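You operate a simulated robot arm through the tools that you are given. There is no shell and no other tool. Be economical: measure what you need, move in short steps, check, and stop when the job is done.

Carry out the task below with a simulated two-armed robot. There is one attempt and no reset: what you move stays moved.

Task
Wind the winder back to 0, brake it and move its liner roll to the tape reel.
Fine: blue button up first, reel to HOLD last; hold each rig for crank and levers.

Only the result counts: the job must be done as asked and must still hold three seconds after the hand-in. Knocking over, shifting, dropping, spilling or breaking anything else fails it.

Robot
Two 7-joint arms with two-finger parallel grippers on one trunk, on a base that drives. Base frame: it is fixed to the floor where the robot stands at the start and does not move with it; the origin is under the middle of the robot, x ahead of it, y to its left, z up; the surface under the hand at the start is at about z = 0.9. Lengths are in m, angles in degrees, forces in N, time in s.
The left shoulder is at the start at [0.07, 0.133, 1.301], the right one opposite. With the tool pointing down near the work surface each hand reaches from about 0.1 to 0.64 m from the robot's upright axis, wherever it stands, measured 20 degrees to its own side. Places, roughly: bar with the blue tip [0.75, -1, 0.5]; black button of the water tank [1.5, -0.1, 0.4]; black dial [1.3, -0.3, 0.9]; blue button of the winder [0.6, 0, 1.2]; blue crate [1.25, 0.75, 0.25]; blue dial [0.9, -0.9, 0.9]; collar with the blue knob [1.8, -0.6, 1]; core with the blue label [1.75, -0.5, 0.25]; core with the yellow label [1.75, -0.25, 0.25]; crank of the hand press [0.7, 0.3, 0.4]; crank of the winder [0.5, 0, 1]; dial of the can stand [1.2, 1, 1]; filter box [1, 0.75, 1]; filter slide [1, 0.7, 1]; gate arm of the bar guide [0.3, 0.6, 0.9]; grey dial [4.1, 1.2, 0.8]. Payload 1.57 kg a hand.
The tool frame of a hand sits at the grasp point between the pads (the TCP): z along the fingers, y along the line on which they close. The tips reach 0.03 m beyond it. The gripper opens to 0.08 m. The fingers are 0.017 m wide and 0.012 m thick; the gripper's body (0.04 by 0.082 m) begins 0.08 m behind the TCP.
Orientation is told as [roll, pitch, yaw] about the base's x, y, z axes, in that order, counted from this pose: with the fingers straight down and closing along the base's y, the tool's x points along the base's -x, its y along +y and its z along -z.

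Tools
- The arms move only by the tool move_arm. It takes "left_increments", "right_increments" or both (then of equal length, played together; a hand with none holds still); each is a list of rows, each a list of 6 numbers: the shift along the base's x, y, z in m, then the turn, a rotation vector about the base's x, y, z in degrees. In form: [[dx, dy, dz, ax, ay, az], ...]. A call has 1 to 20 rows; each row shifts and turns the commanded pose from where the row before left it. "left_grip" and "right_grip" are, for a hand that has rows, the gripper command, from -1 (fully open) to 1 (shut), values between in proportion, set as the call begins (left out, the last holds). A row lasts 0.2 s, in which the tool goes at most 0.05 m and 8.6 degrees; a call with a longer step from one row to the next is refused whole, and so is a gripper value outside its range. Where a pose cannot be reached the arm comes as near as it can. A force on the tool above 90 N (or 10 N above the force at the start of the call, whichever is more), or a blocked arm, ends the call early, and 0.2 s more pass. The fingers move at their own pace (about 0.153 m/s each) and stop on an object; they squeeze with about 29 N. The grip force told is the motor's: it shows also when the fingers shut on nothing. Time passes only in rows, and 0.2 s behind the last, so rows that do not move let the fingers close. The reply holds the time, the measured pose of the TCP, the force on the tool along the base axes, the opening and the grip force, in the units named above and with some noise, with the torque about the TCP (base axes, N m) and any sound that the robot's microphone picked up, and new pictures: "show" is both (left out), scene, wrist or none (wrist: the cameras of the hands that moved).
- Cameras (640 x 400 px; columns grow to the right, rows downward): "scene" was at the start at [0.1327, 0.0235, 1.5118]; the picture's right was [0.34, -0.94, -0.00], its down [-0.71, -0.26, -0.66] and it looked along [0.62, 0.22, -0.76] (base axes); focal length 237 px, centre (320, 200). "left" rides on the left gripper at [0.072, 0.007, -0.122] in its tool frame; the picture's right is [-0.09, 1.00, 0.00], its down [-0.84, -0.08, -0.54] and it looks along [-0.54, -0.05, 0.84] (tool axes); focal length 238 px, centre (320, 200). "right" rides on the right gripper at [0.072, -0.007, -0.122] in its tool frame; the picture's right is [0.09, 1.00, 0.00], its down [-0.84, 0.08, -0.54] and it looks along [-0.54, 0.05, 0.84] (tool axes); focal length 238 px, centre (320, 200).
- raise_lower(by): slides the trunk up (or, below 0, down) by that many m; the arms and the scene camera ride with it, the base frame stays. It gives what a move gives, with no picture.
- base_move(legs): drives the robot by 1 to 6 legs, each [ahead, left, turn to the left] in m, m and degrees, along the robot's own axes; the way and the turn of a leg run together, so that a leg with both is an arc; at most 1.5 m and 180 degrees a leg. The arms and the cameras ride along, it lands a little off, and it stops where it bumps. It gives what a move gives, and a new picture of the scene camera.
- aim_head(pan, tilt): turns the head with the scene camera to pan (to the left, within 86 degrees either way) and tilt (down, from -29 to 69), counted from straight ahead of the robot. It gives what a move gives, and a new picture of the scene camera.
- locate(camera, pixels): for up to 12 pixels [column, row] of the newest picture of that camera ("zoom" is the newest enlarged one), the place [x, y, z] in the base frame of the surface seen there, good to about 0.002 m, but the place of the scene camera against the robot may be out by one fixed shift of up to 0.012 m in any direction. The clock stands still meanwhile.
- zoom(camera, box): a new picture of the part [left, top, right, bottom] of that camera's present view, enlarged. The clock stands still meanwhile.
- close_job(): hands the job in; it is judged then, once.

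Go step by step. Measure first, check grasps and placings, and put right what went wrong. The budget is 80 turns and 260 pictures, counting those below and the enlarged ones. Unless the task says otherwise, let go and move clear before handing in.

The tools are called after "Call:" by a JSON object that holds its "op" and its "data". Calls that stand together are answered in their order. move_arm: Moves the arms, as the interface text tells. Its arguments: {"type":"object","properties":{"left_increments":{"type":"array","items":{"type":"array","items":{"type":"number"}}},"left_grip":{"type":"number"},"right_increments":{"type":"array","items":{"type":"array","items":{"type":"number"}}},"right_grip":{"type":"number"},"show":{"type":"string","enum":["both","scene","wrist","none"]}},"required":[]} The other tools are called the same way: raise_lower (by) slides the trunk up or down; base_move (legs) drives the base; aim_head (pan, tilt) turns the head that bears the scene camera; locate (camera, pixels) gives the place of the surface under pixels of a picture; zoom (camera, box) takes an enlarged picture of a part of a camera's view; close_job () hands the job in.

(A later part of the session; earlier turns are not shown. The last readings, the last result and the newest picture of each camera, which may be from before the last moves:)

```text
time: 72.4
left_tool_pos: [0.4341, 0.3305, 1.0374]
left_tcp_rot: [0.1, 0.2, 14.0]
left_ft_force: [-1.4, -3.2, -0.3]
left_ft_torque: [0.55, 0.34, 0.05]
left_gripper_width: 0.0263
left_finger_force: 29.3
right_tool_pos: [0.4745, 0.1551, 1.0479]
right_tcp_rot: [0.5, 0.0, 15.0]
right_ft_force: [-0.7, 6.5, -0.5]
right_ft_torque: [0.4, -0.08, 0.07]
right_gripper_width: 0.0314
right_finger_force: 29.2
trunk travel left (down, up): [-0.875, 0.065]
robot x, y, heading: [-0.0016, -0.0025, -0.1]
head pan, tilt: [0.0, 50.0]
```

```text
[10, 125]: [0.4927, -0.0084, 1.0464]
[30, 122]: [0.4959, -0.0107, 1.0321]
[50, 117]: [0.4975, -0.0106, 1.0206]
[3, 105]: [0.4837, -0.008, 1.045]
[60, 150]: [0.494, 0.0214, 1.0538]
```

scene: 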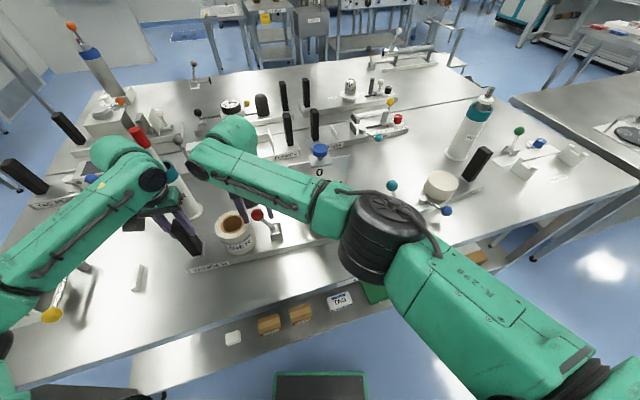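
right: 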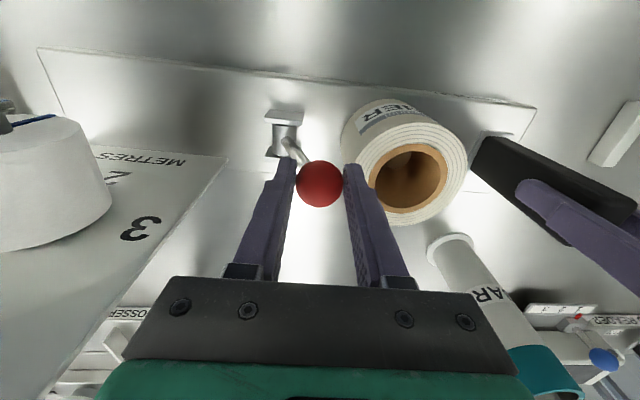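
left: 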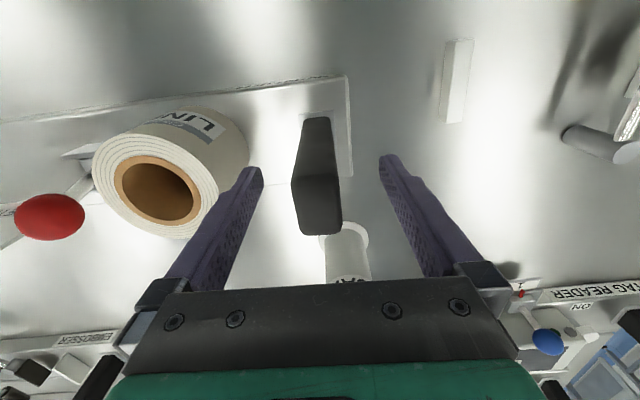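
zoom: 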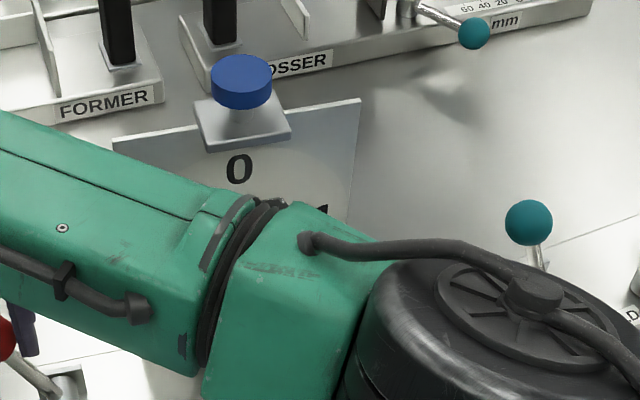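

The line's points drop straight down (z 1.032 to 1.021 at constant y), so the crank is still at 0. Now I'll swing the brake lever over to its other side, with the left hand holding the rig.

Call:
{"op": "move_arm", "data": {"right_increments": [[0.003, -0.0108, 0.004, 0, 0, 0], [0.0033, -0.0119, 0.0026, 0, 0, 0], [0.0034, -0.0121, 0.0009, 0, 0, 0], [0.0034, -0.0121, -0.0009, 0, 0, 0], [0, 0, 0, 0, 0, 0]], "show": "none"}}

Call:
{"op": "move_arm", "data": {"right_increments": [[0.0033, -0.0119, -0.0026, 0, 0, 0], [0.003, -0.0108, -0.004, 0, 0, 0], [0, 0, 0, 0, 0, 0]], "show": "both"}}

Call:
{"op": "zoom", "data": {"camera": "right", "box": [200, 80, 440, 260]}}

```text
time: 73.6
left_tool_pos: [0.4337, 0.3305, 1.0375]
left_tcp_rot: [0.0, 0.0, 14.0]
left_ft_force: [5.7, -9.0, -7.6]
left_ft_torque: [-0.05, -0.17, 0.16]
left_gripper_width: 0.0257
left_finger_force: 28.9
right_tool_pos: [0.4888, 0.1072, 1.0537]
right_tcp_rot: [0.4, 0.3, 15.0]
right_ft_force: [-9.2, 8.3, 3.1]
right_ft_torque: [0.48, 0.3, 0.09]
right_gripper_width: 0.0312
right_finger_force: 28.8
trunk travel left (down, up): [-0.875, 0.065]
robot x, y, heading: [-0.0005, -0.0025, -0.2]
head pan, tilt: [0.0, 50.0]
```

```text
time: 74.4
left_tool_pos: [0.432, 0.3294, 1.0383]
left_tcp_rot: [-0.2, 0.1, 14.0]
left_ft_force: [12.1, -26.1, -7.4]
left_ft_torque: [0.81, 0.39, 0.32]
left_gripper_width: 0.0258
left_finger_force: 28.5
right_tool_pos: [0.4923, 0.0897, 1.049]
right_tcp_rot: [0.9, -0.1, 15.3]
right_ft_force: [-10.5, 31.1, 14.8]
right_ft_torque: [0.63, 0.37, 0.23]
right_gripper_width: 0.0312
right_finger_force: 29.0
trunk travel left (down, up): [-0.875, 0.065]
robot x, y, heading: [-0.0009, -0.0026, 0.0]
head pan, tilt: [0.0, 50.0]
```

scene: 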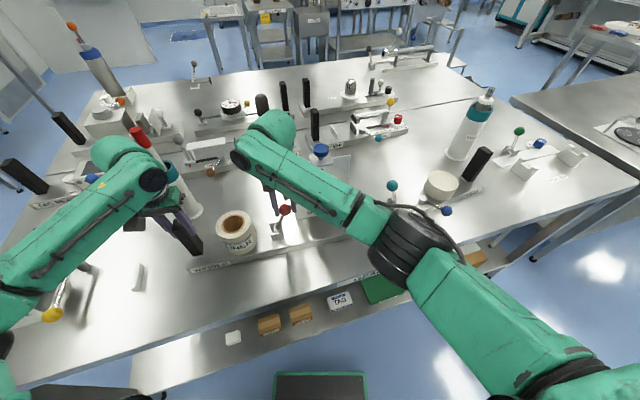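
right: 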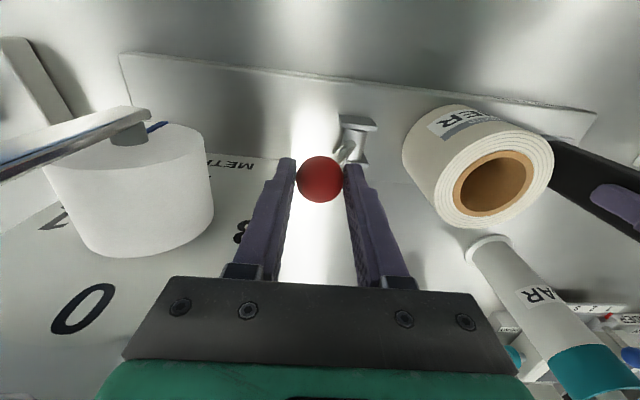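

```text
2.22 times, centred on (320, 170) of right
```

zoom: 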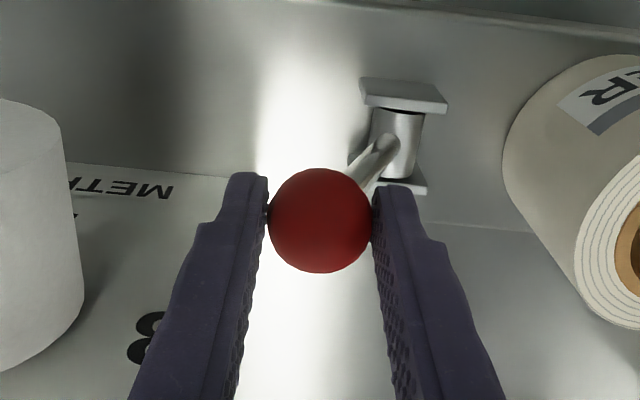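

The lever swung over and met its end stop (31 N at y 0.09). I'll release it, take the right hand up and away, and let the left hand off the handle.

Call:
{"op": "move_arm", "data": {"right_increments": [[0, 0, 0, 0, 0, 0], [0, 0, 0, 0, 0, 0], [0, 0, 0.045, 0, 0, 0], [0, 0, 0.045, 0, 0, 0], [0, 0, 0.045, 0, 0, 0], [-0.04, 0.0, 0.02, 0, 0, 0], [-0.04, -0.02, 0, 0, 0, 0], [-0.02, -0.04, 0, 0, 0, 0], [0, -0.045, 0, 0, 0, 0], [0, -0.045, 0, 0, 0, 0], [0, -0.045, 0, 0, 0, 0], [0, -0.045, 0, 0, 0, 0], [0, -0.045, 0, 0, 0, 0]], "right_grip": -0.2, "show": "none"}}

Call:
{"op": "move_arm", "data": {"left_increments": [[0, 0, 0, 0, 0, 0], [0, 0, 0, 0, 0, 0], [0, 0, 0.045, 0, 0, 0], [0, 0, 0.045, 0, 0, 0], [-0.02, -0.03, 0.02, 0, 0, 0], [-0.02, -0.03, 0, 0, 0, 0], [0, -0.03, 0, 0, 0, 0]], "left_grip": -1, "show": "both"}}

Call:
{"op": "zoom", "data": {"camera": "scene", "box": [180, 140, 380, 280]}}

Call:
{"op": "zoom", "data": {"camera": "left", "box": [220, 100, 420, 260]}}

```text
time: 77.2
left_tool_pos: [0.4308, 0.3298, 1.0371]
left_tcp_rot: [-0.1, 0.2, 14.1]
left_ft_force: [-0.7, 2.4, -0.7]
left_ft_torque: [0.17, -0.51, 0.57]
left_gripper_width: 0.0259
left_finger_force: 28.9
right_tool_pos: [0.3935, -0.2027, 1.2019]
right_tcp_rot: [0.4, 0.2, 15.0]
right_ft_force: [-0.7, -0.8, 0.3]
right_ft_torque: [-0.04, 0.0, 0.01]
right_gripper_width: 0.0479
right_finger_force: 0.0
trunk travel left (down, up): [-0.875, 0.065]
robot x, y, heading: [0.0008, 0.0021, -0.1]
head pan, tilt: [0.0, 50.0]
```

```text
time: 78.8
left_tool_pos: [0.3947, 0.2384, 1.1481]
left_tcp_rot: [0.2, 0.1, 14.2]
left_ft_force: [0.1, 0.0, -0.2]
left_ft_torque: [0.01, -0.01, -0.01]
left_gripper_width: 0.08
left_finger_force: 0.1
right_tool_pos: [0.3965, -0.2023, 1.2019]
right_tcp_rot: [0.5, 0.2, 14.9]
right_ft_force: [0.3, -1.3, -0.3]
right_ft_torque: [0.01, 0.03, 0.03]
right_gripper_width: 0.0478
right_finger_force: 0.1
trunk travel left (down, up): [-0.875, 0.065]
robot x, y, heading: [-0.0003, -0.0002, -0.1]
head pan, tilt: [0.0, 50.0]
```

scene: 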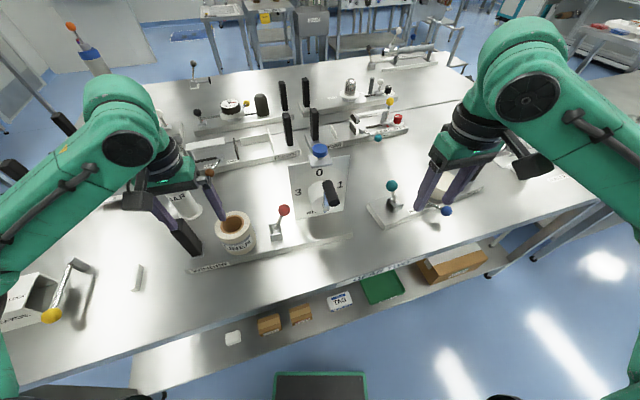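
left: 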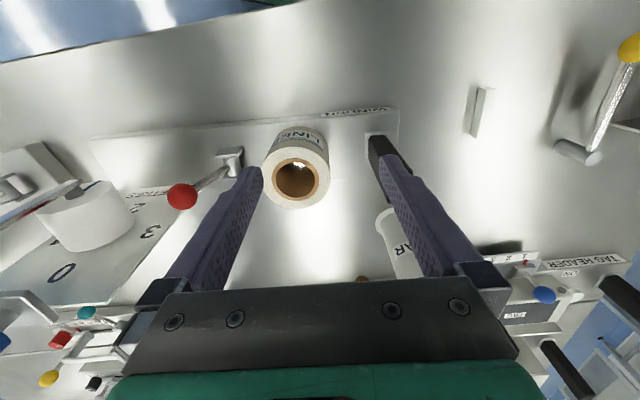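

```text
2.86 times, centred on (280, 210) of scene
```

zoom: 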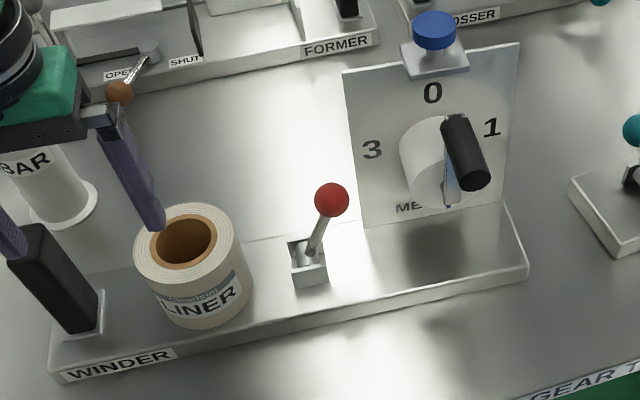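

```text
2.50 times, centred on (320, 180) of left
```

zoom: 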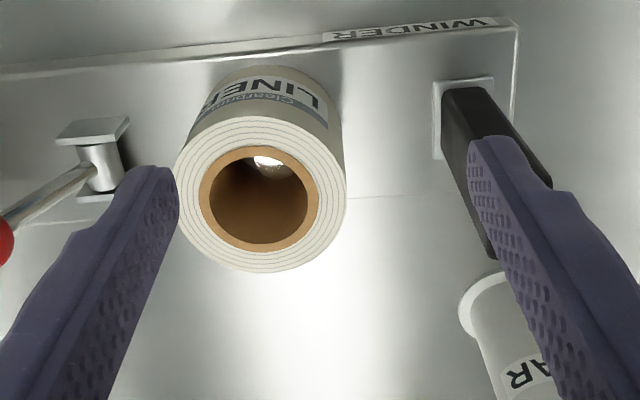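

The brake lever leans right, the crank is at 0 and the button is up. Next I'll measure the roll's rim from the left wrist camera.

Call:
{"op": "locate", "data": {"camera": "zoom", "pixels": [[184, 200], [342, 200], [262, 125], [262, 265], [205, 245], [320, 245], [268, 161], [262, 150], [195, 165], [335, 165]]}}

Call:
{"op": "zoom", "data": {"camera": "right", "box": [120, 120, 440, 300]}}

```text
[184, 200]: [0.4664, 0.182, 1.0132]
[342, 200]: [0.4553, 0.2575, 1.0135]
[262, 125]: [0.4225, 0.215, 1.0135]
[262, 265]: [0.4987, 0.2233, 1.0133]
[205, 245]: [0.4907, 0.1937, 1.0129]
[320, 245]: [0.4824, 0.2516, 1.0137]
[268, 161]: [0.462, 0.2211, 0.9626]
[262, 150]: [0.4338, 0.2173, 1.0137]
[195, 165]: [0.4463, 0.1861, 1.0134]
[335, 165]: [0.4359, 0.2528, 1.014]
```

```text
2.00 times, centred on (280, 210) of right
```

zoom: 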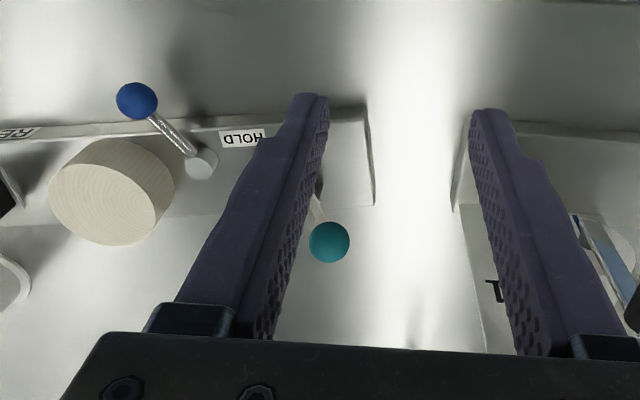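

The roll's centre is (0.4606, 0.2197), diameter 0.077, nearly the full gripper opening, so I'll grip its left wall with one finger inside the hole, staying above the peg (top 0.963). I'll also measure the table edge for the later drive.

Call:
{"op": "move_arm", "data": {"left_increments": [[0.03, 0.006, 0, 0, 0, 1], [0.0276, 0.0052, -0.03, 0, 0, 0], [0, 0, -0.04, 0, 0, 0], [0, 0, -0.02, 0, 0, 0], [0, 0, 0, 0, 0, 0]], "left_grip": 0, "show": "wrist"}}

Call:
{"op": "locate", "data": {"camera": "scene", "pixels": [[200, 327], [300, 293], [360, 273], [420, 252], [480, 232], [540, 205], [590, 190]]}}

```text
time: 80.0
left_tool_pos: [0.4521, 0.2499, 1.0578]
left_tcp_rot: [0.1, 0.1, 15.0]
left_ft_force: [0.7, -0.1, 1.1]
left_ft_torque: [-0.02, 0.03, 0.0]
left_gripper_width: 0.0401
left_finger_force: 0.2
right_tool_pos: [0.3957, -0.2029, 1.2015]
right_tcp_rot: [0.4, 0.2, 15.0]
right_ft_force: [-0.6, 0.1, 0.2]
right_ft_torque: [0.02, -0.01, -0.01]
right_gripper_width: 0.0479
right_finger_force: 0.0
trunk travel left (down, up): [-0.875, 0.065]
robot x, y, heading: [0.0014, -0.0028, 0.1]
head pan, tilt: [0.0, 50.0]
```

left: 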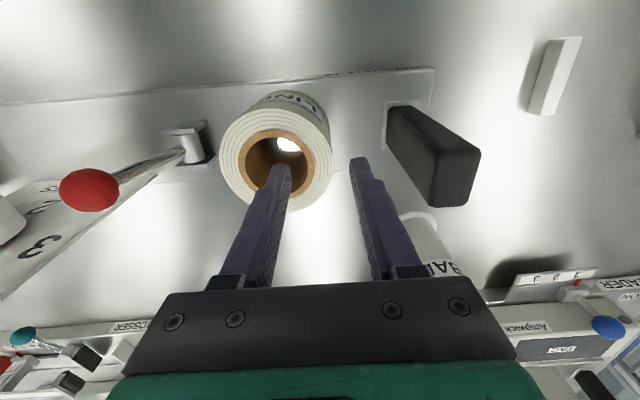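

```text
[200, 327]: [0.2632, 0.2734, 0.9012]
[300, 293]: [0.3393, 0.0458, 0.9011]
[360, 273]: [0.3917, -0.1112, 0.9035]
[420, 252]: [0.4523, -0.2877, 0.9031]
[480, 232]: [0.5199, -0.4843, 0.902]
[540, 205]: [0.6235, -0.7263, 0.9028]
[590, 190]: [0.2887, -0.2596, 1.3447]
```

The inner finger sits over the hole and the outer one outside the wall. I'll lower, grip and lift a little to check.

Call:
{"op": "move_arm", "data": {"left_increments": [[0, 0, -0.03, 0, 0, 0], [0, 0, -0.025, 0, 0, 0], [0, 0, 0, 0, 0, 0]], "show": "none"}}

Call:
{"op": "move_arm", "data": {"left_increments": [[0, 0, 0, 0, 0, 0], [0, 0, 0, 0, 0, 0], [0, 0, 0, 0, 0, 0]], "left_grip": 1, "show": "wrist"}}

Call:
{"op": "move_arm", "data": {"left_increments": [[0, 0, 0.01, 0, 0, 0], [0, 0, 0.02, 0, 0, 0], [0, 0, 0.03, 0, 0, 0], [0, 0, 0.03, 0, 0, 0], [0, 0, 0, 0, 0, 0]], "show": "both"}}

```text
time: 80.8
left_tool_pos: [0.4512, 0.2511, 1.0035]
left_tcp_rot: [-0.1, 0.1, 15.1]
left_ft_force: [-0.4, -0.3, 0.1]
left_ft_torque: [-0.02, -0.01, 0.04]
left_gripper_width: 0.0402
left_finger_force: 0.0
right_tool_pos: [0.3949, -0.2019, 1.2011]
right_tcp_rot: [0.6, 0.0, 15.0]
right_ft_force: [1.3, 0.4, 0.4]
right_ft_torque: [-0.01, -0.01, 0.02]
right_gripper_width: 0.0479
right_finger_force: 0.1
trunk travel left (down, up): [-0.875, 0.065]
robot x, y, heading: [-0.006, 0.0013, -0.0]
head pan, tilt: [0.0, 50.0]
```

```text
time: 81.6
left_tool_pos: [0.4518, 0.2514, 1.0035]
left_tcp_rot: [0.0, 0.1, 15.1]
left_ft_force: [-0.3, -0.8, -0.4]
left_ft_torque: [-0.06, -0.09, -0.06]
left_gripper_width: 0.0198
left_finger_force: 29.4
right_tool_pos: [0.3962, -0.2012, 1.2017]
right_tcp_rot: [0.4, 0.1, 15.0]
right_ft_force: [-0.2, 0.2, 0.5]
right_ft_torque: [0.02, 0.01, 0.01]
right_gripper_width: 0.0481
right_finger_force: 0.0
trunk travel left (down, up): [-0.875, 0.065]
robot x, y, heading: [-0.0015, -0.0011, 0.0]
head pan, tilt: [0.0, 50.0]
```

left: 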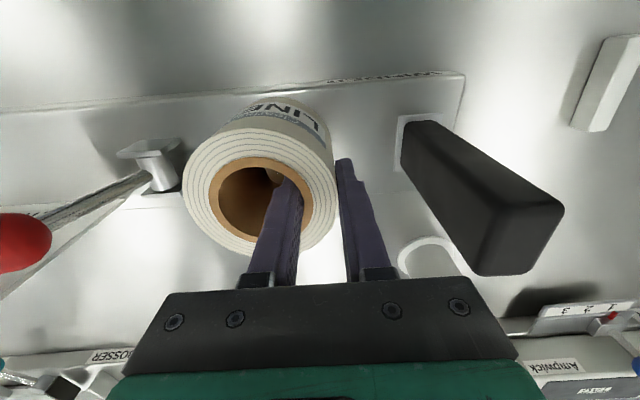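

```text
time: 82.8
left_tool_pos: [0.451, 0.2513, 1.093]
left_tcp_rot: [0.0, 0.1, 15.0]
left_ft_force: [0.2, 0.4, -2.5]
left_ft_torque: [0.11, 0.02, -0.01]
left_gripper_width: 0.0199
left_finger_force: 28.7
right_tool_pos: [0.3965, -0.2022, 1.2018]
right_tcp_rot: [0.4, 0.2, 15.0]
right_ft_force: [-0.4, 0.2, 0.5]
right_ft_torque: [-0.03, 0.02, -0.01]
right_gripper_width: 0.0482
right_finger_force: 0.0
trunk travel left (down, up): [-0.875, 0.065]
robot x, y, heading: [0.003, -0.0015, -0.1]
head pan, tilt: [0.0, 50.0]
```

scene: 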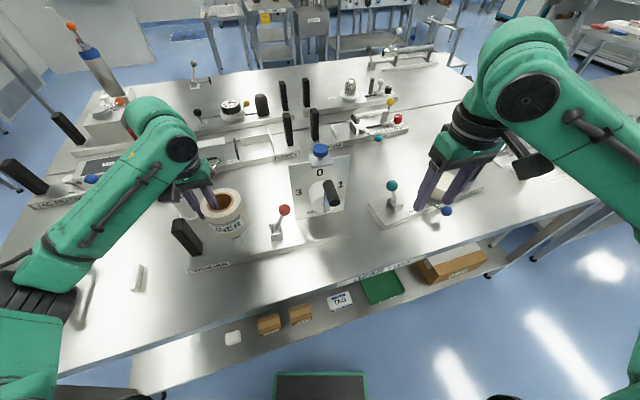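
left: 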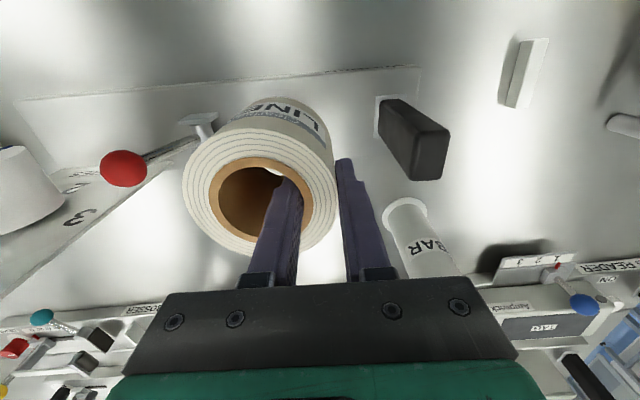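

The roll is off its peg, hanging level and firmly held. I'll raise it and draw it in, tuck the right hand back, and raise the trunk for clearance over the crank.

Call:
{"op": "move_arm", "data": {"left_increments": [[0, 0, 0.045, 0, 0, 0], [0, 0, 0.045, 0, 0, 0], [-0.03, -0.01, 0.02, 0, 0, 0], [-0.03, -0.01, 0, 0, 0, 0], [-0.03, -0.01, 0, 0, 0, 0], [0, 0, 0, 0, 0, 0]], "right_increments": [[-0.02, -0.03, 0, 0, 0, -5], [-0.02, -0.03, 0, 0, 0, -5], [-0.02, -0.03, 0, 0, 0, -5], [-0.02, 0, 0, 0, 0, 0], [0, 0, 0, 0, 0, 0], [0, 0, 0, 0, 0, 0]], "show": "none"}}

Call:
{"op": "raise_lower", "data": {"by": 0.06}}

```text
time: 84.2
left_tool_pos: [0.3622, 0.2207, 1.203]
left_tcp_rot: [0.1, 0.1, 15.0]
left_ft_force: [-0.1, -0.2, -3.5]
left_ft_torque: [0.11, 0.01, -0.03]
left_gripper_width: 0.0196
left_finger_force: 28.8
right_tool_pos: [0.3162, -0.2922, 1.2016]
right_tcp_rot: [0.5, 0.2, 0.0]
right_ft_force: [-0.2, 0.6, 0.3]
right_ft_torque: [-0.04, -0.01, -0.02]
right_gripper_width: 0.0479
right_finger_force: 0.0
trunk travel left (down, up): [-0.875, 0.065]
robot x, y, heading: [-0.0003, -0.0012, 0.1]
head pan, tilt: [0.0, 50.0]
```

```text
time: 85.2
left_tool_pos: [0.3613, 0.2205, 1.2623]
left_tcp_rot: [0.0, 0.2, 15.1]
left_ft_force: [0.1, -0.6, -2.9]
left_ft_torque: [0.08, 0.07, -0.02]
left_gripper_width: 0.0199
left_finger_force: 29.3
right_tool_pos: [0.3148, -0.2902, 1.2621]
right_tcp_rot: [0.5, 0.1, 0.1]
right_ft_force: [0.7, 0.0, -0.2]
right_ft_torque: [-0.01, 0.02, 0.0]
right_gripper_width: 0.048
right_finger_force: 0.0
trunk travel left (down, up): [-0.935, 0.005]
robot x, y, heading: [0.0006, 0.002, 0.2]
head pan, tilt: [0.0, 50.0]
```

Clear height reached (roll bottom about 1.19). I'll drive along the table edge toward the reel, then square up to the table.

Call:
{"op": "base_move", "data": {"legs": [[0.097, -0.284, 0], [0.096, -0.284, 0], [0, 0, 17]]}}

```text
time: 89.9
left_tool_pos: [0.4756, -0.2544, 1.2639]
left_tcp_rot: [0.0, 0.1, 32.0]
left_ft_force: [0.5, -0.4, -3.7]
left_ft_torque: [0.08, 0.05, 0.02]
left_gripper_width: 0.0201
left_finger_force: 28.7
right_tool_pos: [0.5811, -0.758, 1.2617]
right_tcp_rot: [0.4, 0.1, 16.9]
right_ft_force: [-0.3, 0.4, 0.0]
right_ft_torque: [-0.01, -0.01, 0.03]
right_gripper_width: 0.048
right_finger_force: 0.0
trunk travel left (down, up): [-0.935, 0.005]
robot x, y, heading: [0.1941, -0.5717, 16.9]
head pan, tilt: [0.0, 50.0]
```

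scene: 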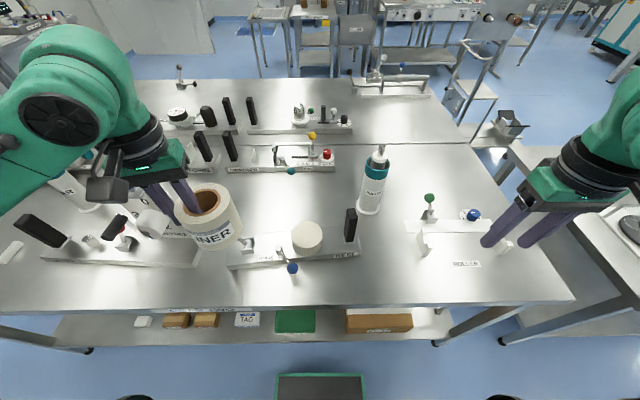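

The drive landed well; the reel is straight ahead with its drum at (307,237) and blue knob at (292,268). I'll zoom on the reel and locate its parts.

Call:
{"op": "zoom", "data": {"camera": "scene", "box": [220, 190, 380, 290]}}

Call:
{"op": "locate", "data": {"camera": "zoom", "pixels": [[348, 185], [290, 185], [407, 185], [348, 160], [348, 212], [290, 312], [243, 250], [530, 90], [515, 190], [165, 290], [120, 200], [530, 110]]}}

Call:
{"op": "zoom", "data": {"camera": "scene", "box": [0, 180, 240, 290]}}

```text
4.00 times, centred on (300, 240) of scene
```

zoom: 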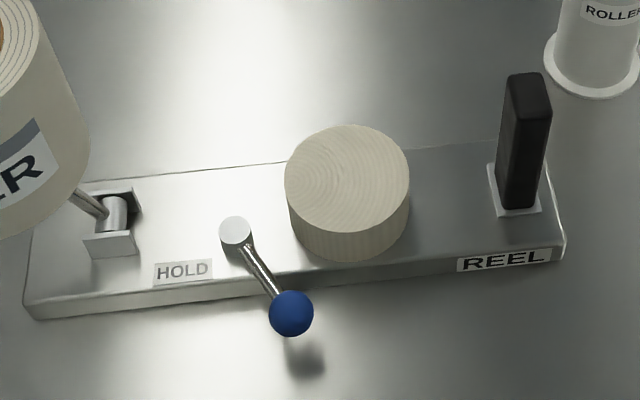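

```text
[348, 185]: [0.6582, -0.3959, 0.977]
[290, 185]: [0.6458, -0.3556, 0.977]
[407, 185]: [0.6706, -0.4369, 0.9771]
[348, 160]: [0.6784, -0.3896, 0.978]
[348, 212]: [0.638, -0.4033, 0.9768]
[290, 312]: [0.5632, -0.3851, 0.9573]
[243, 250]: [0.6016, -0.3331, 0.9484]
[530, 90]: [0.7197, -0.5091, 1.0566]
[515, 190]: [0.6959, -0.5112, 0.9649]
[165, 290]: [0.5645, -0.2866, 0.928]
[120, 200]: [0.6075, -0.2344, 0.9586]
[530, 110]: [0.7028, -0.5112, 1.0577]
```

```text
2.67 times, centred on (120, 235) of scene
```

zoom: 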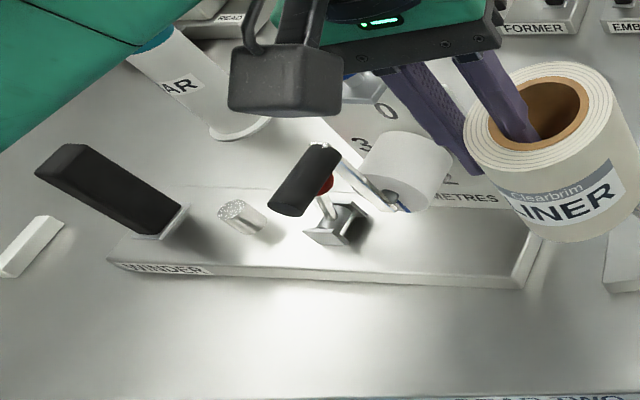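

The reel drum is flat and fixed, centre (0.657, -0.389), top 0.975; with the hand turned, the TCP must go to (0.639, -0.361) and touch down near z 1.048. I'll move over it and down to just above.

Call:
{"op": "move_arm", "data": {"left_increments": [[0.0327, -0.0214, 0, 0, 0, 0], [0.0327, -0.0214, 0, 0, 0, 0], [0.0327, -0.0214, 0, 0, 0, 0], [0.0327, -0.0214, 0, 0, 0, 0], [0.0329, -0.0213, 0, 0, 0, 0], [0, 0, -0.04, 0, 0, 0], [0, 0, -0.04, 0, 0, 0], [0, 0, -0.04, 0, 0, 0], [0, 0, -0.04, 0, 0, 0], [0, 0, -0.03, 0, 0, 0], [0, 0, 0, 0, 0, 0]], "show": "both"}}

Call:
{"op": "zoom", "data": {"camera": "scene", "box": [220, 170, 380, 290]}}

```text
time: 92.3
left_tool_pos: [0.6389, -0.3585, 1.0735]
left_tcp_rot: [0.1, 0.1, 32.0]
left_ft_force: [-0.3, -0.2, -1.9]
left_ft_torque: [0.08, 0.07, 0.02]
left_gripper_width: 0.0198
left_finger_force: 29.0
right_tool_pos: [0.579, -0.7565, 1.2629]
right_tcp_rot: [0.5, 0.2, 16.8]
right_ft_force: [0.1, 0.1, -0.4]
right_ft_torque: [0.01, 0.05, 0.0]
right_gripper_width: 0.0479
right_finger_force: 0.0
trunk travel left (down, up): [-0.935, 0.005]
robot x, y, heading: [0.1932, -0.5759, 16.6]
head pan, tilt: [0.0, 50.0]
```

scene: 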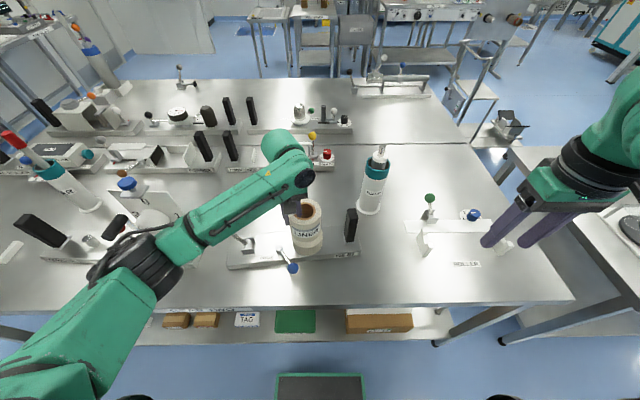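
left: 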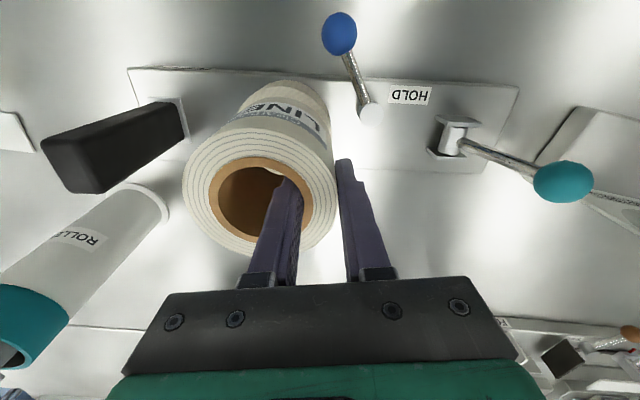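

```text
3.33 times, centred on (300, 230) of scene
```

zoom: 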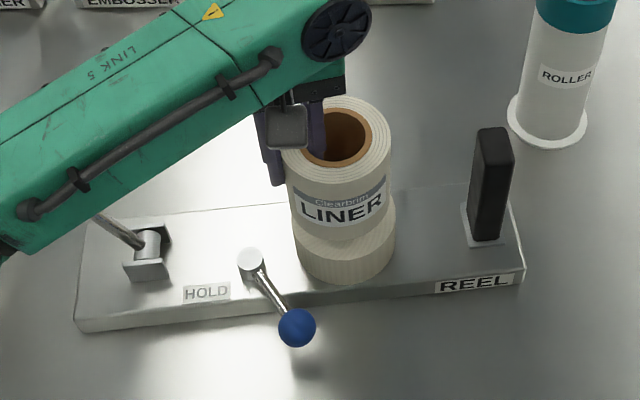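

The roll hangs just above the drum and nearly centred. I'll shift 3 mm right and lower to contact.

Call:
{"op": "move_arm", "data": {"left_increments": [[0.001, -0.003, -0.012, 0, 0, 0], [0, 0, -0.01, 0, 0, 0], [0, 0, -0.003, 0, 0, 0], [0, 0, -0.002, 0, 0, 0], [0, 0, 0, 0, 0, 0]], "show": "none"}}

Call:
{"op": "zoom", "data": {"camera": "scene", "box": [260, 190, 360, 280]}}

```text
time: 93.5
left_tool_pos: [0.6407, -0.3628, 1.0478]
left_tcp_rot: [-0.1, -0.1, 32.1]
left_ft_force: [4.1, 3.2, 11.3]
left_ft_torque: [-0.14, 0.12, 0.04]
left_gripper_width: 0.02
left_finger_force: 29.4
right_tool_pos: [0.5792, -0.7573, 1.2637]
right_tcp_rot: [0.5, 0.1, 16.9]
right_ft_force: [0.3, 0.6, 0.8]
right_ft_torque: [0.0, 0.01, -0.01]
right_gripper_width: 0.0481
right_finger_force: 0.1
trunk travel left (down, up): [-0.935, 0.005]
robot x, y, heading: [0.193, -0.57, 17.0]
head pan, tilt: [0.0, 50.0]
```

```text
4.44 times, centred on (310, 235) of scene
```

zoom: 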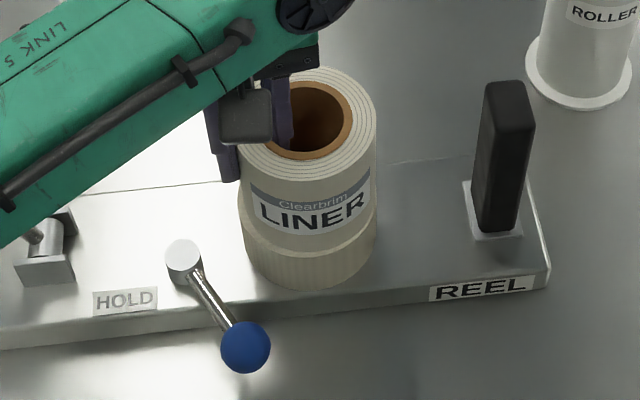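

Contact at z 1.048 and well centred. Releasing and lifting straight out.

Call:
{"op": "move_arm", "data": {"left_increments": [[0, 0, 0.001, 0, 0, 0], [0, 0, 0, 0, 0, 0], [0, 0, 0.02, 0, 0, 0], [0, 0, 0.04, 0, 0, 0], [0, 0, 0.045, 0, 0, 0], [-0.03, 0.03, 0.02, 0, 0, 0], [-0.03, 0.03, 0, 0, 0, 0], [-0.02, 0.04, 0, 0, 0, 0]], "left_grip": 0.1, "show": "both"}}

Call:
{"op": "zoom", "data": {"camera": "scene", "box": [240, 180, 380, 280]}}

Call:
{"op": "locate", "data": {"camera": "left", "pixels": [[320, 200]]}}

```text
time: 95.3
left_tool_pos: [0.5587, -0.2612, 1.1723]
left_tcp_rot: [0.0, 0.1, 31.9]
left_ft_force: [-0.1, 0.0, -0.1]
left_ft_torque: [0.01, -0.01, 0.01]
left_gripper_width: 0.036
left_finger_force: 0.1
right_tool_pos: [0.5795, -0.7565, 1.2625]
right_tcp_rot: [0.4, 0.1, 16.9]
right_ft_force: [-0.3, 0.3, 0.3]
right_ft_torque: [-0.03, -0.01, -0.05]
right_gripper_width: 0.048
right_finger_force: 0.1
trunk travel left (down, up): [-0.935, 0.005]
robot x, y, heading: [0.1919, -0.572, 16.8]
head pan, tilt: [0.0, 50.0]
```

scene: 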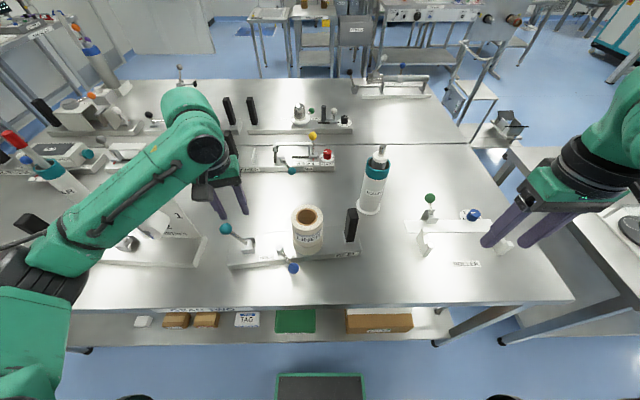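
left: 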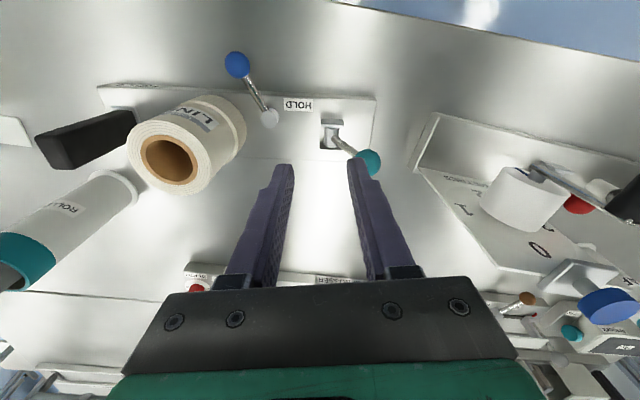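

```text
4.00 times, centred on (310, 230) of scene
```

zoom: 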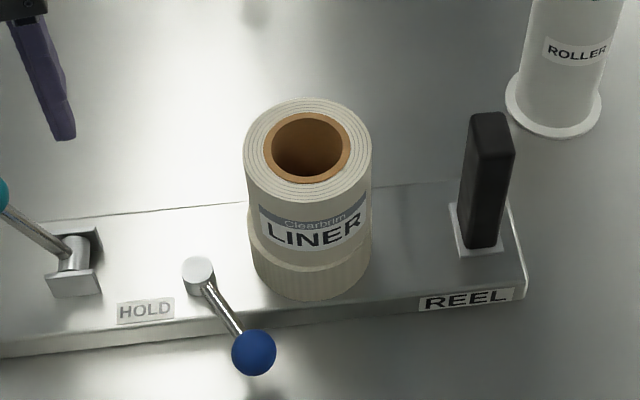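

```text
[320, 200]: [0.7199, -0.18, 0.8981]
```

The roll stands centred on the reel drum. Now I'll bring the right hand over toward the reel's black handle for a wrist view.

Call:
{"op": "move_arm", "data": {"right_increments": [[0.0, 0.045, 0, 0, 0, 3], [0.0, 0.045, 0, 0, 0, 4], [0.0, 0.045, 0, 0, 0, 0], [0.02, 0.045, 0, 0, 0, 0], [0.02, 0.03, -0.03, 0, 0, 0], [0, 0, -0.03, 0, 0, 0]], "right_grip": -1, "show": "wrist"}}

Call:
{"op": "zoom", "data": {"camera": "right", "box": [200, 80, 440, 260]}}

```text
time: 96.7
left_tool_pos: [0.5581, -0.2637, 1.1726]
left_tcp_rot: [0.2, 0.0, 32.0]
left_ft_force: [-0.1, 0.0, 0.3]
left_ft_torque: [0.0, -0.01, -0.03]
left_gripper_width: 0.0359
left_finger_force: 0.1
right_tool_pos: [0.6205, -0.5476, 1.2019]
right_tcp_rot: [0.6, 0.1, 23.9]
right_ft_force: [-0.9, 0.6, -0.1]
right_ft_torque: [0.02, 0.01, 0.01]
right_gripper_width: 0.0802
right_finger_force: 0.0
trunk travel left (down, up): [-0.935, 0.005]
robot x, y, heading: [0.1951, -0.5707, 16.8]
head pan, tilt: [0.0, 50.0]
```

right: 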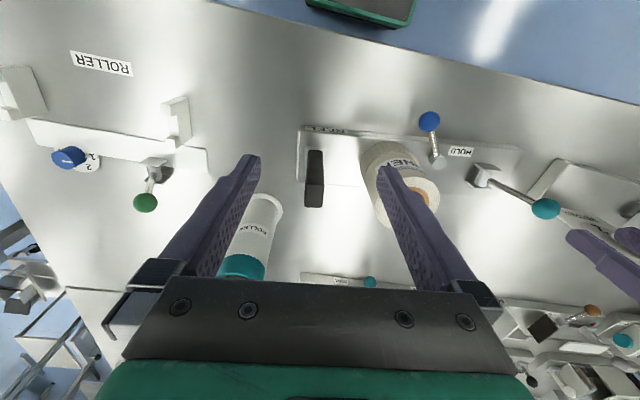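

```text
2.22 times, centred on (320, 170) of right
```

zoom: 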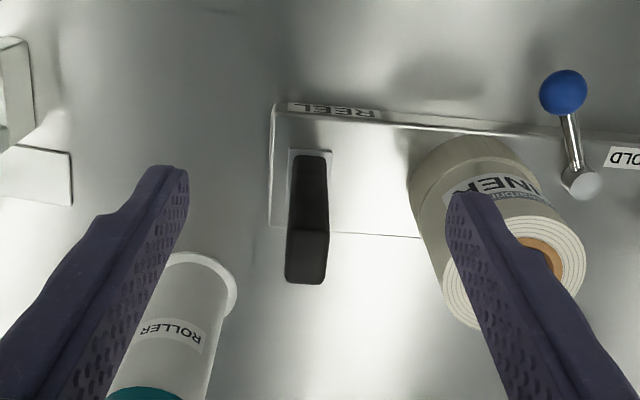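

Call:
{"op": "locate", "data": {"camera": "zoom", "pixels": [[308, 255], [290, 235], [327, 235], [290, 280], [322, 280], [308, 190], [195, 262], [160, 395], [415, 190], [450, 300], [565, 90], [580, 185]]}}

```text
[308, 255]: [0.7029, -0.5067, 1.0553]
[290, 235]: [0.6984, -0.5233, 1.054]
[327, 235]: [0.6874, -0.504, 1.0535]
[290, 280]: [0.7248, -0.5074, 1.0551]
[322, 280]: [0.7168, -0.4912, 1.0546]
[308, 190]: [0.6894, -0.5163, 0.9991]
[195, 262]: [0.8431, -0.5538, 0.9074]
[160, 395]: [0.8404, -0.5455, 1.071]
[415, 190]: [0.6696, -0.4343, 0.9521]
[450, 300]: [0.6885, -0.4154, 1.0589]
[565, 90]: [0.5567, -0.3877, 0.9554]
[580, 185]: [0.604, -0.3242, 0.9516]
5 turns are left
```

Few turns remain, so I'll combine steps: the right hand grips the reel handle at (0.707, -0.5065), and the left hand, closed, goes down behind the blue knob at (0.581, -0.407).

Call:
{"op": "move_arm", "data": {"right_increments": [[0.029, 0.0137, 0, 0, 0, 0], [0.029, 0.0137, 0, 0, 0, 0], [0.0284, 0.0137, -0.02, 0, 0, 0], [0, 0, -0.045, 0, 0, 0], [0, 0, -0.045, 0, 0, 0], [0, 0, -0.045, 0, 0, 0], [0, 0, -0.012, 0, 0, 0], [0, 0, 0, 0, 0, 0]], "right_grip": -1, "show": "wrist"}}

Call:
{"op": "move_arm", "data": {"right_increments": [[0, 0, 0, 0, 0, 0], [0, 0, 0, 0, 0, 0], [0, 0, 0, 0, 0, 0]], "right_grip": 1, "show": "none"}}

Call:
{"op": "move_arm", "data": {"left_increments": [[-0.02, -0.03, 0, 0, 0, -6], [-0.01, -0.04, 0, 0, 0, -7], [0.0, -0.04, 0, 0, 0, -6], [0.03, -0.03, 0, 0, 0, 0], [0.023, -0.0035, 0, 0, 0, 0], [0, 0, -0.045, 0, 0, 0], [0, 0, 0, 0, 0, 0]], "left_grip": 1, "show": "both"}}

Call:
{"op": "zoom", "data": {"camera": "scene", "box": [220, 170, 380, 290]}}

Call:
{"op": "zoom", "data": {"camera": "left", "box": [200, 60, 440, 240]}}

```text
time: 98.5
left_tool_pos: [0.5578, -0.2626, 1.1737]
left_tcp_rot: [0.0, 0.1, 32.0]
left_ft_force: [-0.2, -0.2, -0.4]
left_ft_torque: [0.02, 0.01, 0.0]
left_gripper_width: 0.0358
left_finger_force: 0.0
right_tool_pos: [0.7062, -0.5051, 1.0352]
right_tcp_rot: [0.5, 0.1, 23.9]
right_ft_force: [0.2, -0.2, -0.1]
right_ft_torque: [-0.01, 0.01, -0.02]
right_gripper_width: 0.0798
right_finger_force: 0.0
trunk travel left (down, up): [-0.935, 0.005]
robot x, y, heading: [0.1912, -0.5694, 17.0]
head pan, tilt: [0.0, 50.0]
```

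right: 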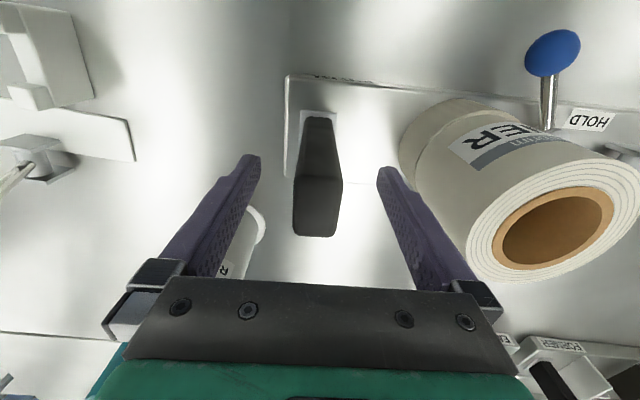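

```text
time: 99.3
left_tool_pos: [0.559, -0.263, 1.1724]
left_tcp_rot: [0.0, 0.1, 32.0]
left_ft_force: [0.2, -0.3, 0.8]
left_ft_torque: [-0.03, -0.02, 0.01]
left_gripper_width: 0.036
left_finger_force: 0.0
right_tool_pos: [0.7064, -0.5056, 1.0361]
right_tcp_rot: [0.5, 0.2, 24.0]
right_ft_force: [1.1, -3.3, 0.1]
right_ft_torque: [-1.43, -0.68, 0.06]
right_gripper_width: 0.0258
right_finger_force: 28.8
trunk travel left (down, up): [-0.935, 0.005]
robot x, y, heading: [0.196, -0.5686, 16.9]
head pan, tilt: [0.0, 50.0]
```

```text
time: 100.9
left_tool_pos: [0.5817, -0.4065, 1.1275]
left_tcp_rot: [0.1, 0.1, 13.0]
left_ft_force: [-0.1, -0.3, -1.2]
left_ft_torque: [0.01, -0.01, -0.01]
left_gripper_width: 0.0002
left_finger_force: 21.2
right_tool_pos: [0.7063, -0.5052, 1.0357]
right_tcp_rot: [0.5, 0.2, 23.9]
right_ft_force: [-1.5, -2.1, -0.2]
right_ft_torque: [-1.11, -0.52, 0.07]
right_gripper_width: 0.0258
right_finger_force: 28.8
trunk travel left (down, up): [-0.935, 0.005]
robot x, y, heading: [0.1919, -0.5702, 17.1]
head pan, tilt: [0.0, 50.0]
```

scene: 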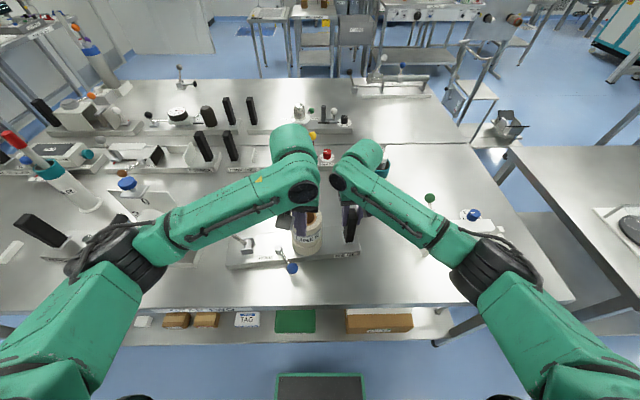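
left: 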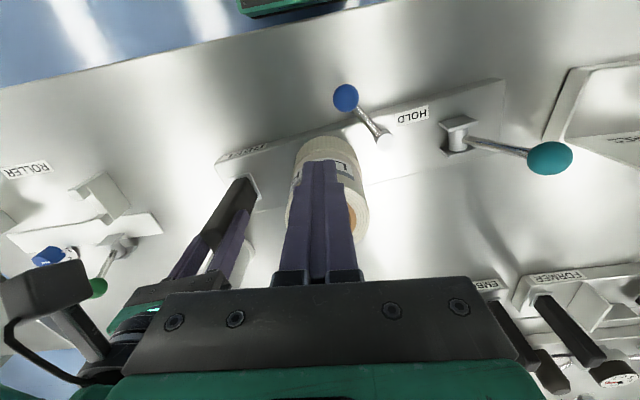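

```text
3.33 times, centred on (300, 230) of scene
```

zoom: 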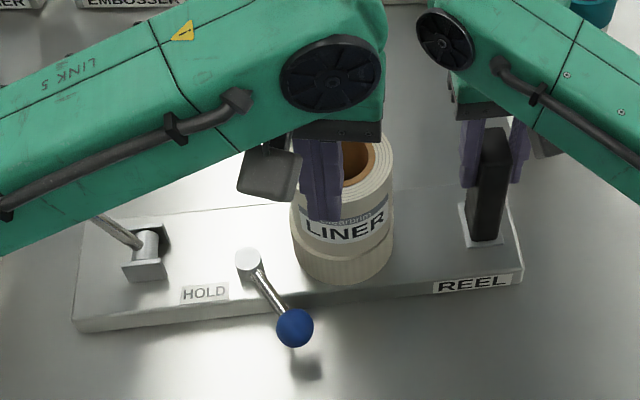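

```text
2.22 times, centred on (320, 150) of left
4 turns are left
```

zoom: 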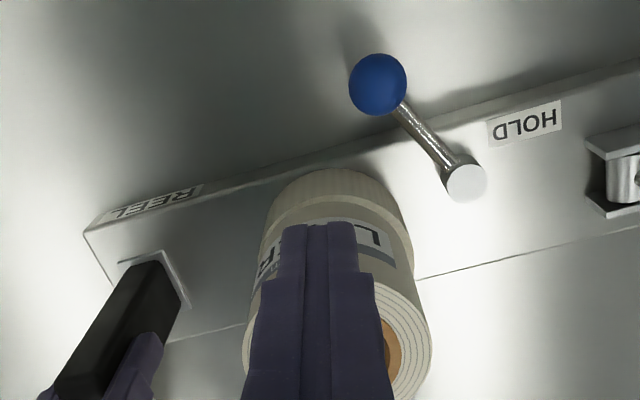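

The right hand holds the reel handle (0.026). I'll lower the closed left fingers behind the knob, clear of the roll, and sweep the lever along its arc to HOLD.

Call:
{"op": "move_arm", "data": {"left_increments": [[-0.0057, -0.0065, -0.02, 0, 0, 0], [0, 0, -0.045, 0, 0, 0], [0, 0, -0.045, 0, 0, 0], [0, 0, -0.04, 0, 0, 0], [0, 0, -0.0105, 0, 0, 0], [0, 0, 0, 0, 0, 0]], "show": "wrist"}}

Call:
{"op": "move_arm", "data": {"left_increments": [[-0.0043, 0.0159, 0, 0, 0, 0], [-0.0111, 0.0058, 0, 0, 0, 0], [-0.0101, 0.0074, 0, 0, 0, 0], [-0.0088, 0.009, 0, 0, 0, 0], [-0.0073, 0.0102, 0, 0, 0, 0], [-0.0056, 0.0112, 0, 0, 0, 0], [-0.0037, 0.012, 0, 0, 0, 0], [-0.0019, 0.0124, 0, 0, 0, 0], [0, 0, 0, 0, 0, 0]], "show": "both"}}

Call:
{"op": "zoom", "data": {"camera": "scene", "box": [220, 190, 360, 290]}}

Call:
{"op": "zoom", "data": {"camera": "left", "box": [200, 80, 440, 260]}}

```text
time: 102.3
left_tool_pos: [0.5768, -0.4149, 0.9656]
left_tcp_rot: [0.0, 0.0, 13.1]
left_ft_force: [0.5, 0.0, -0.7]
left_ft_torque: [0.03, 0.03, 0.01]
left_gripper_width: 0.0001
left_finger_force: 21.3
right_tool_pos: [0.7069, -0.5045, 1.0355]
right_tcp_rot: [0.4, 0.2, 23.9]
right_ft_force: [-1.4, -0.8, -0.4]
right_ft_torque: [-1.24, -0.57, 0.08]
right_gripper_width: 0.0261
right_finger_force: 28.6
trunk travel left (down, up): [-0.935, 0.005]
robot x, y, heading: [0.1946, -0.5694, 16.9]
head pan, tilt: [0.0, 50.0]
```

left: 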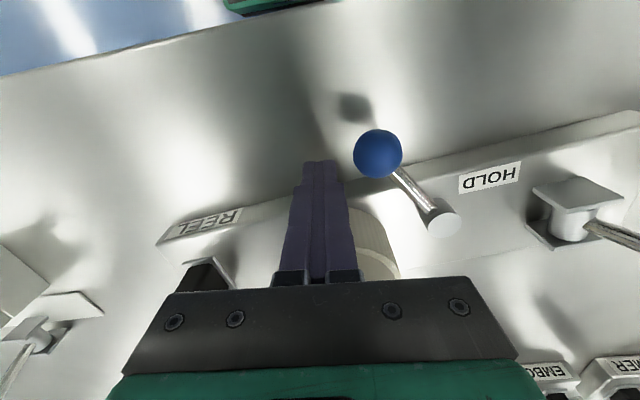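

```text
time: 104.3
left_tool_pos: [0.5254, -0.3313, 0.9674]
left_tcp_rot: [-0.5, -0.2, 12.7]
left_ft_force: [18.1, -24.8, 3.9]
left_ft_torque: [-0.57, -0.46, -0.32]
left_gripper_width: 0.0001
left_finger_force: 21.6
right_tool_pos: [0.7061, -0.5033, 1.0341]
right_tcp_rot: [0.7, 0.2, 24.0]
right_ft_force: [-14.0, 22.7, -0.1]
right_ft_torque: [-1.02, 0.09, -0.79]
right_gripper_width: 0.0261
right_finger_force: 29.0
trunk travel left (down, up): [-0.935, 0.005]
robot x, y, heading: [0.1952, -0.5679, 16.9]
head pan, tilt: [0.0, 50.0]
```

scene: 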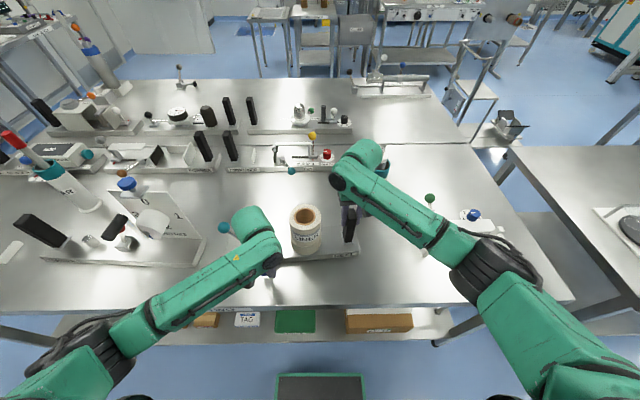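
left: 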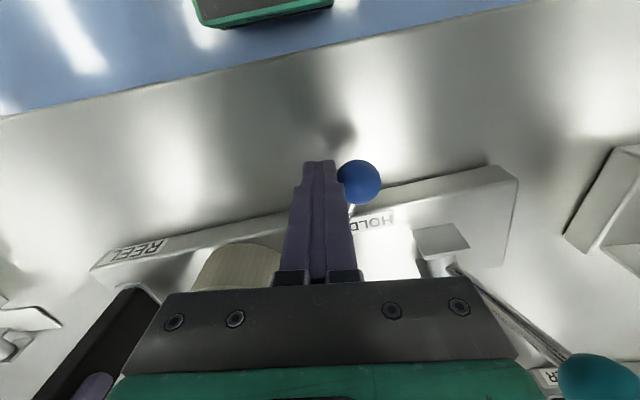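

```text
4.00 times, centred on (290, 240) of scene
```

zoom: 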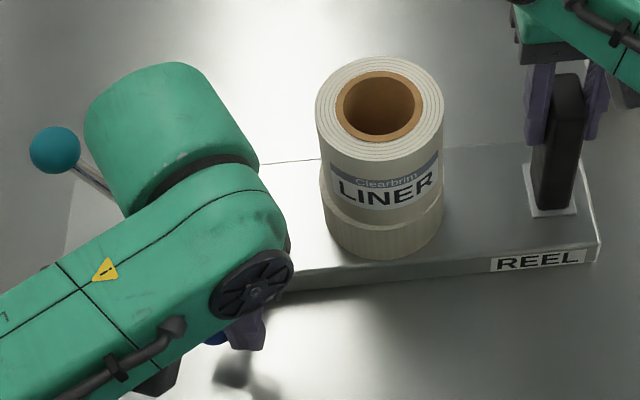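

```text
2.22 times, centred on (320, 170) of left
3 turns are left
```

zoom: 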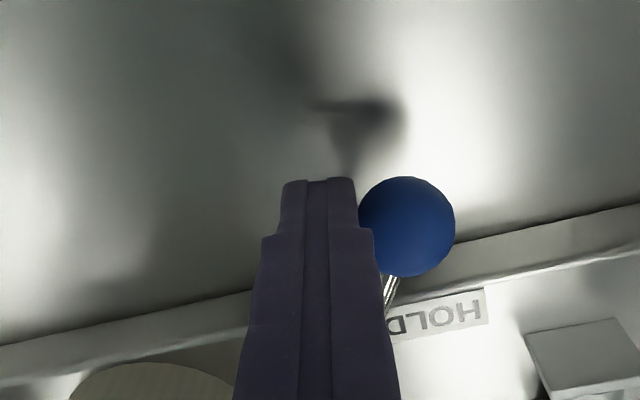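

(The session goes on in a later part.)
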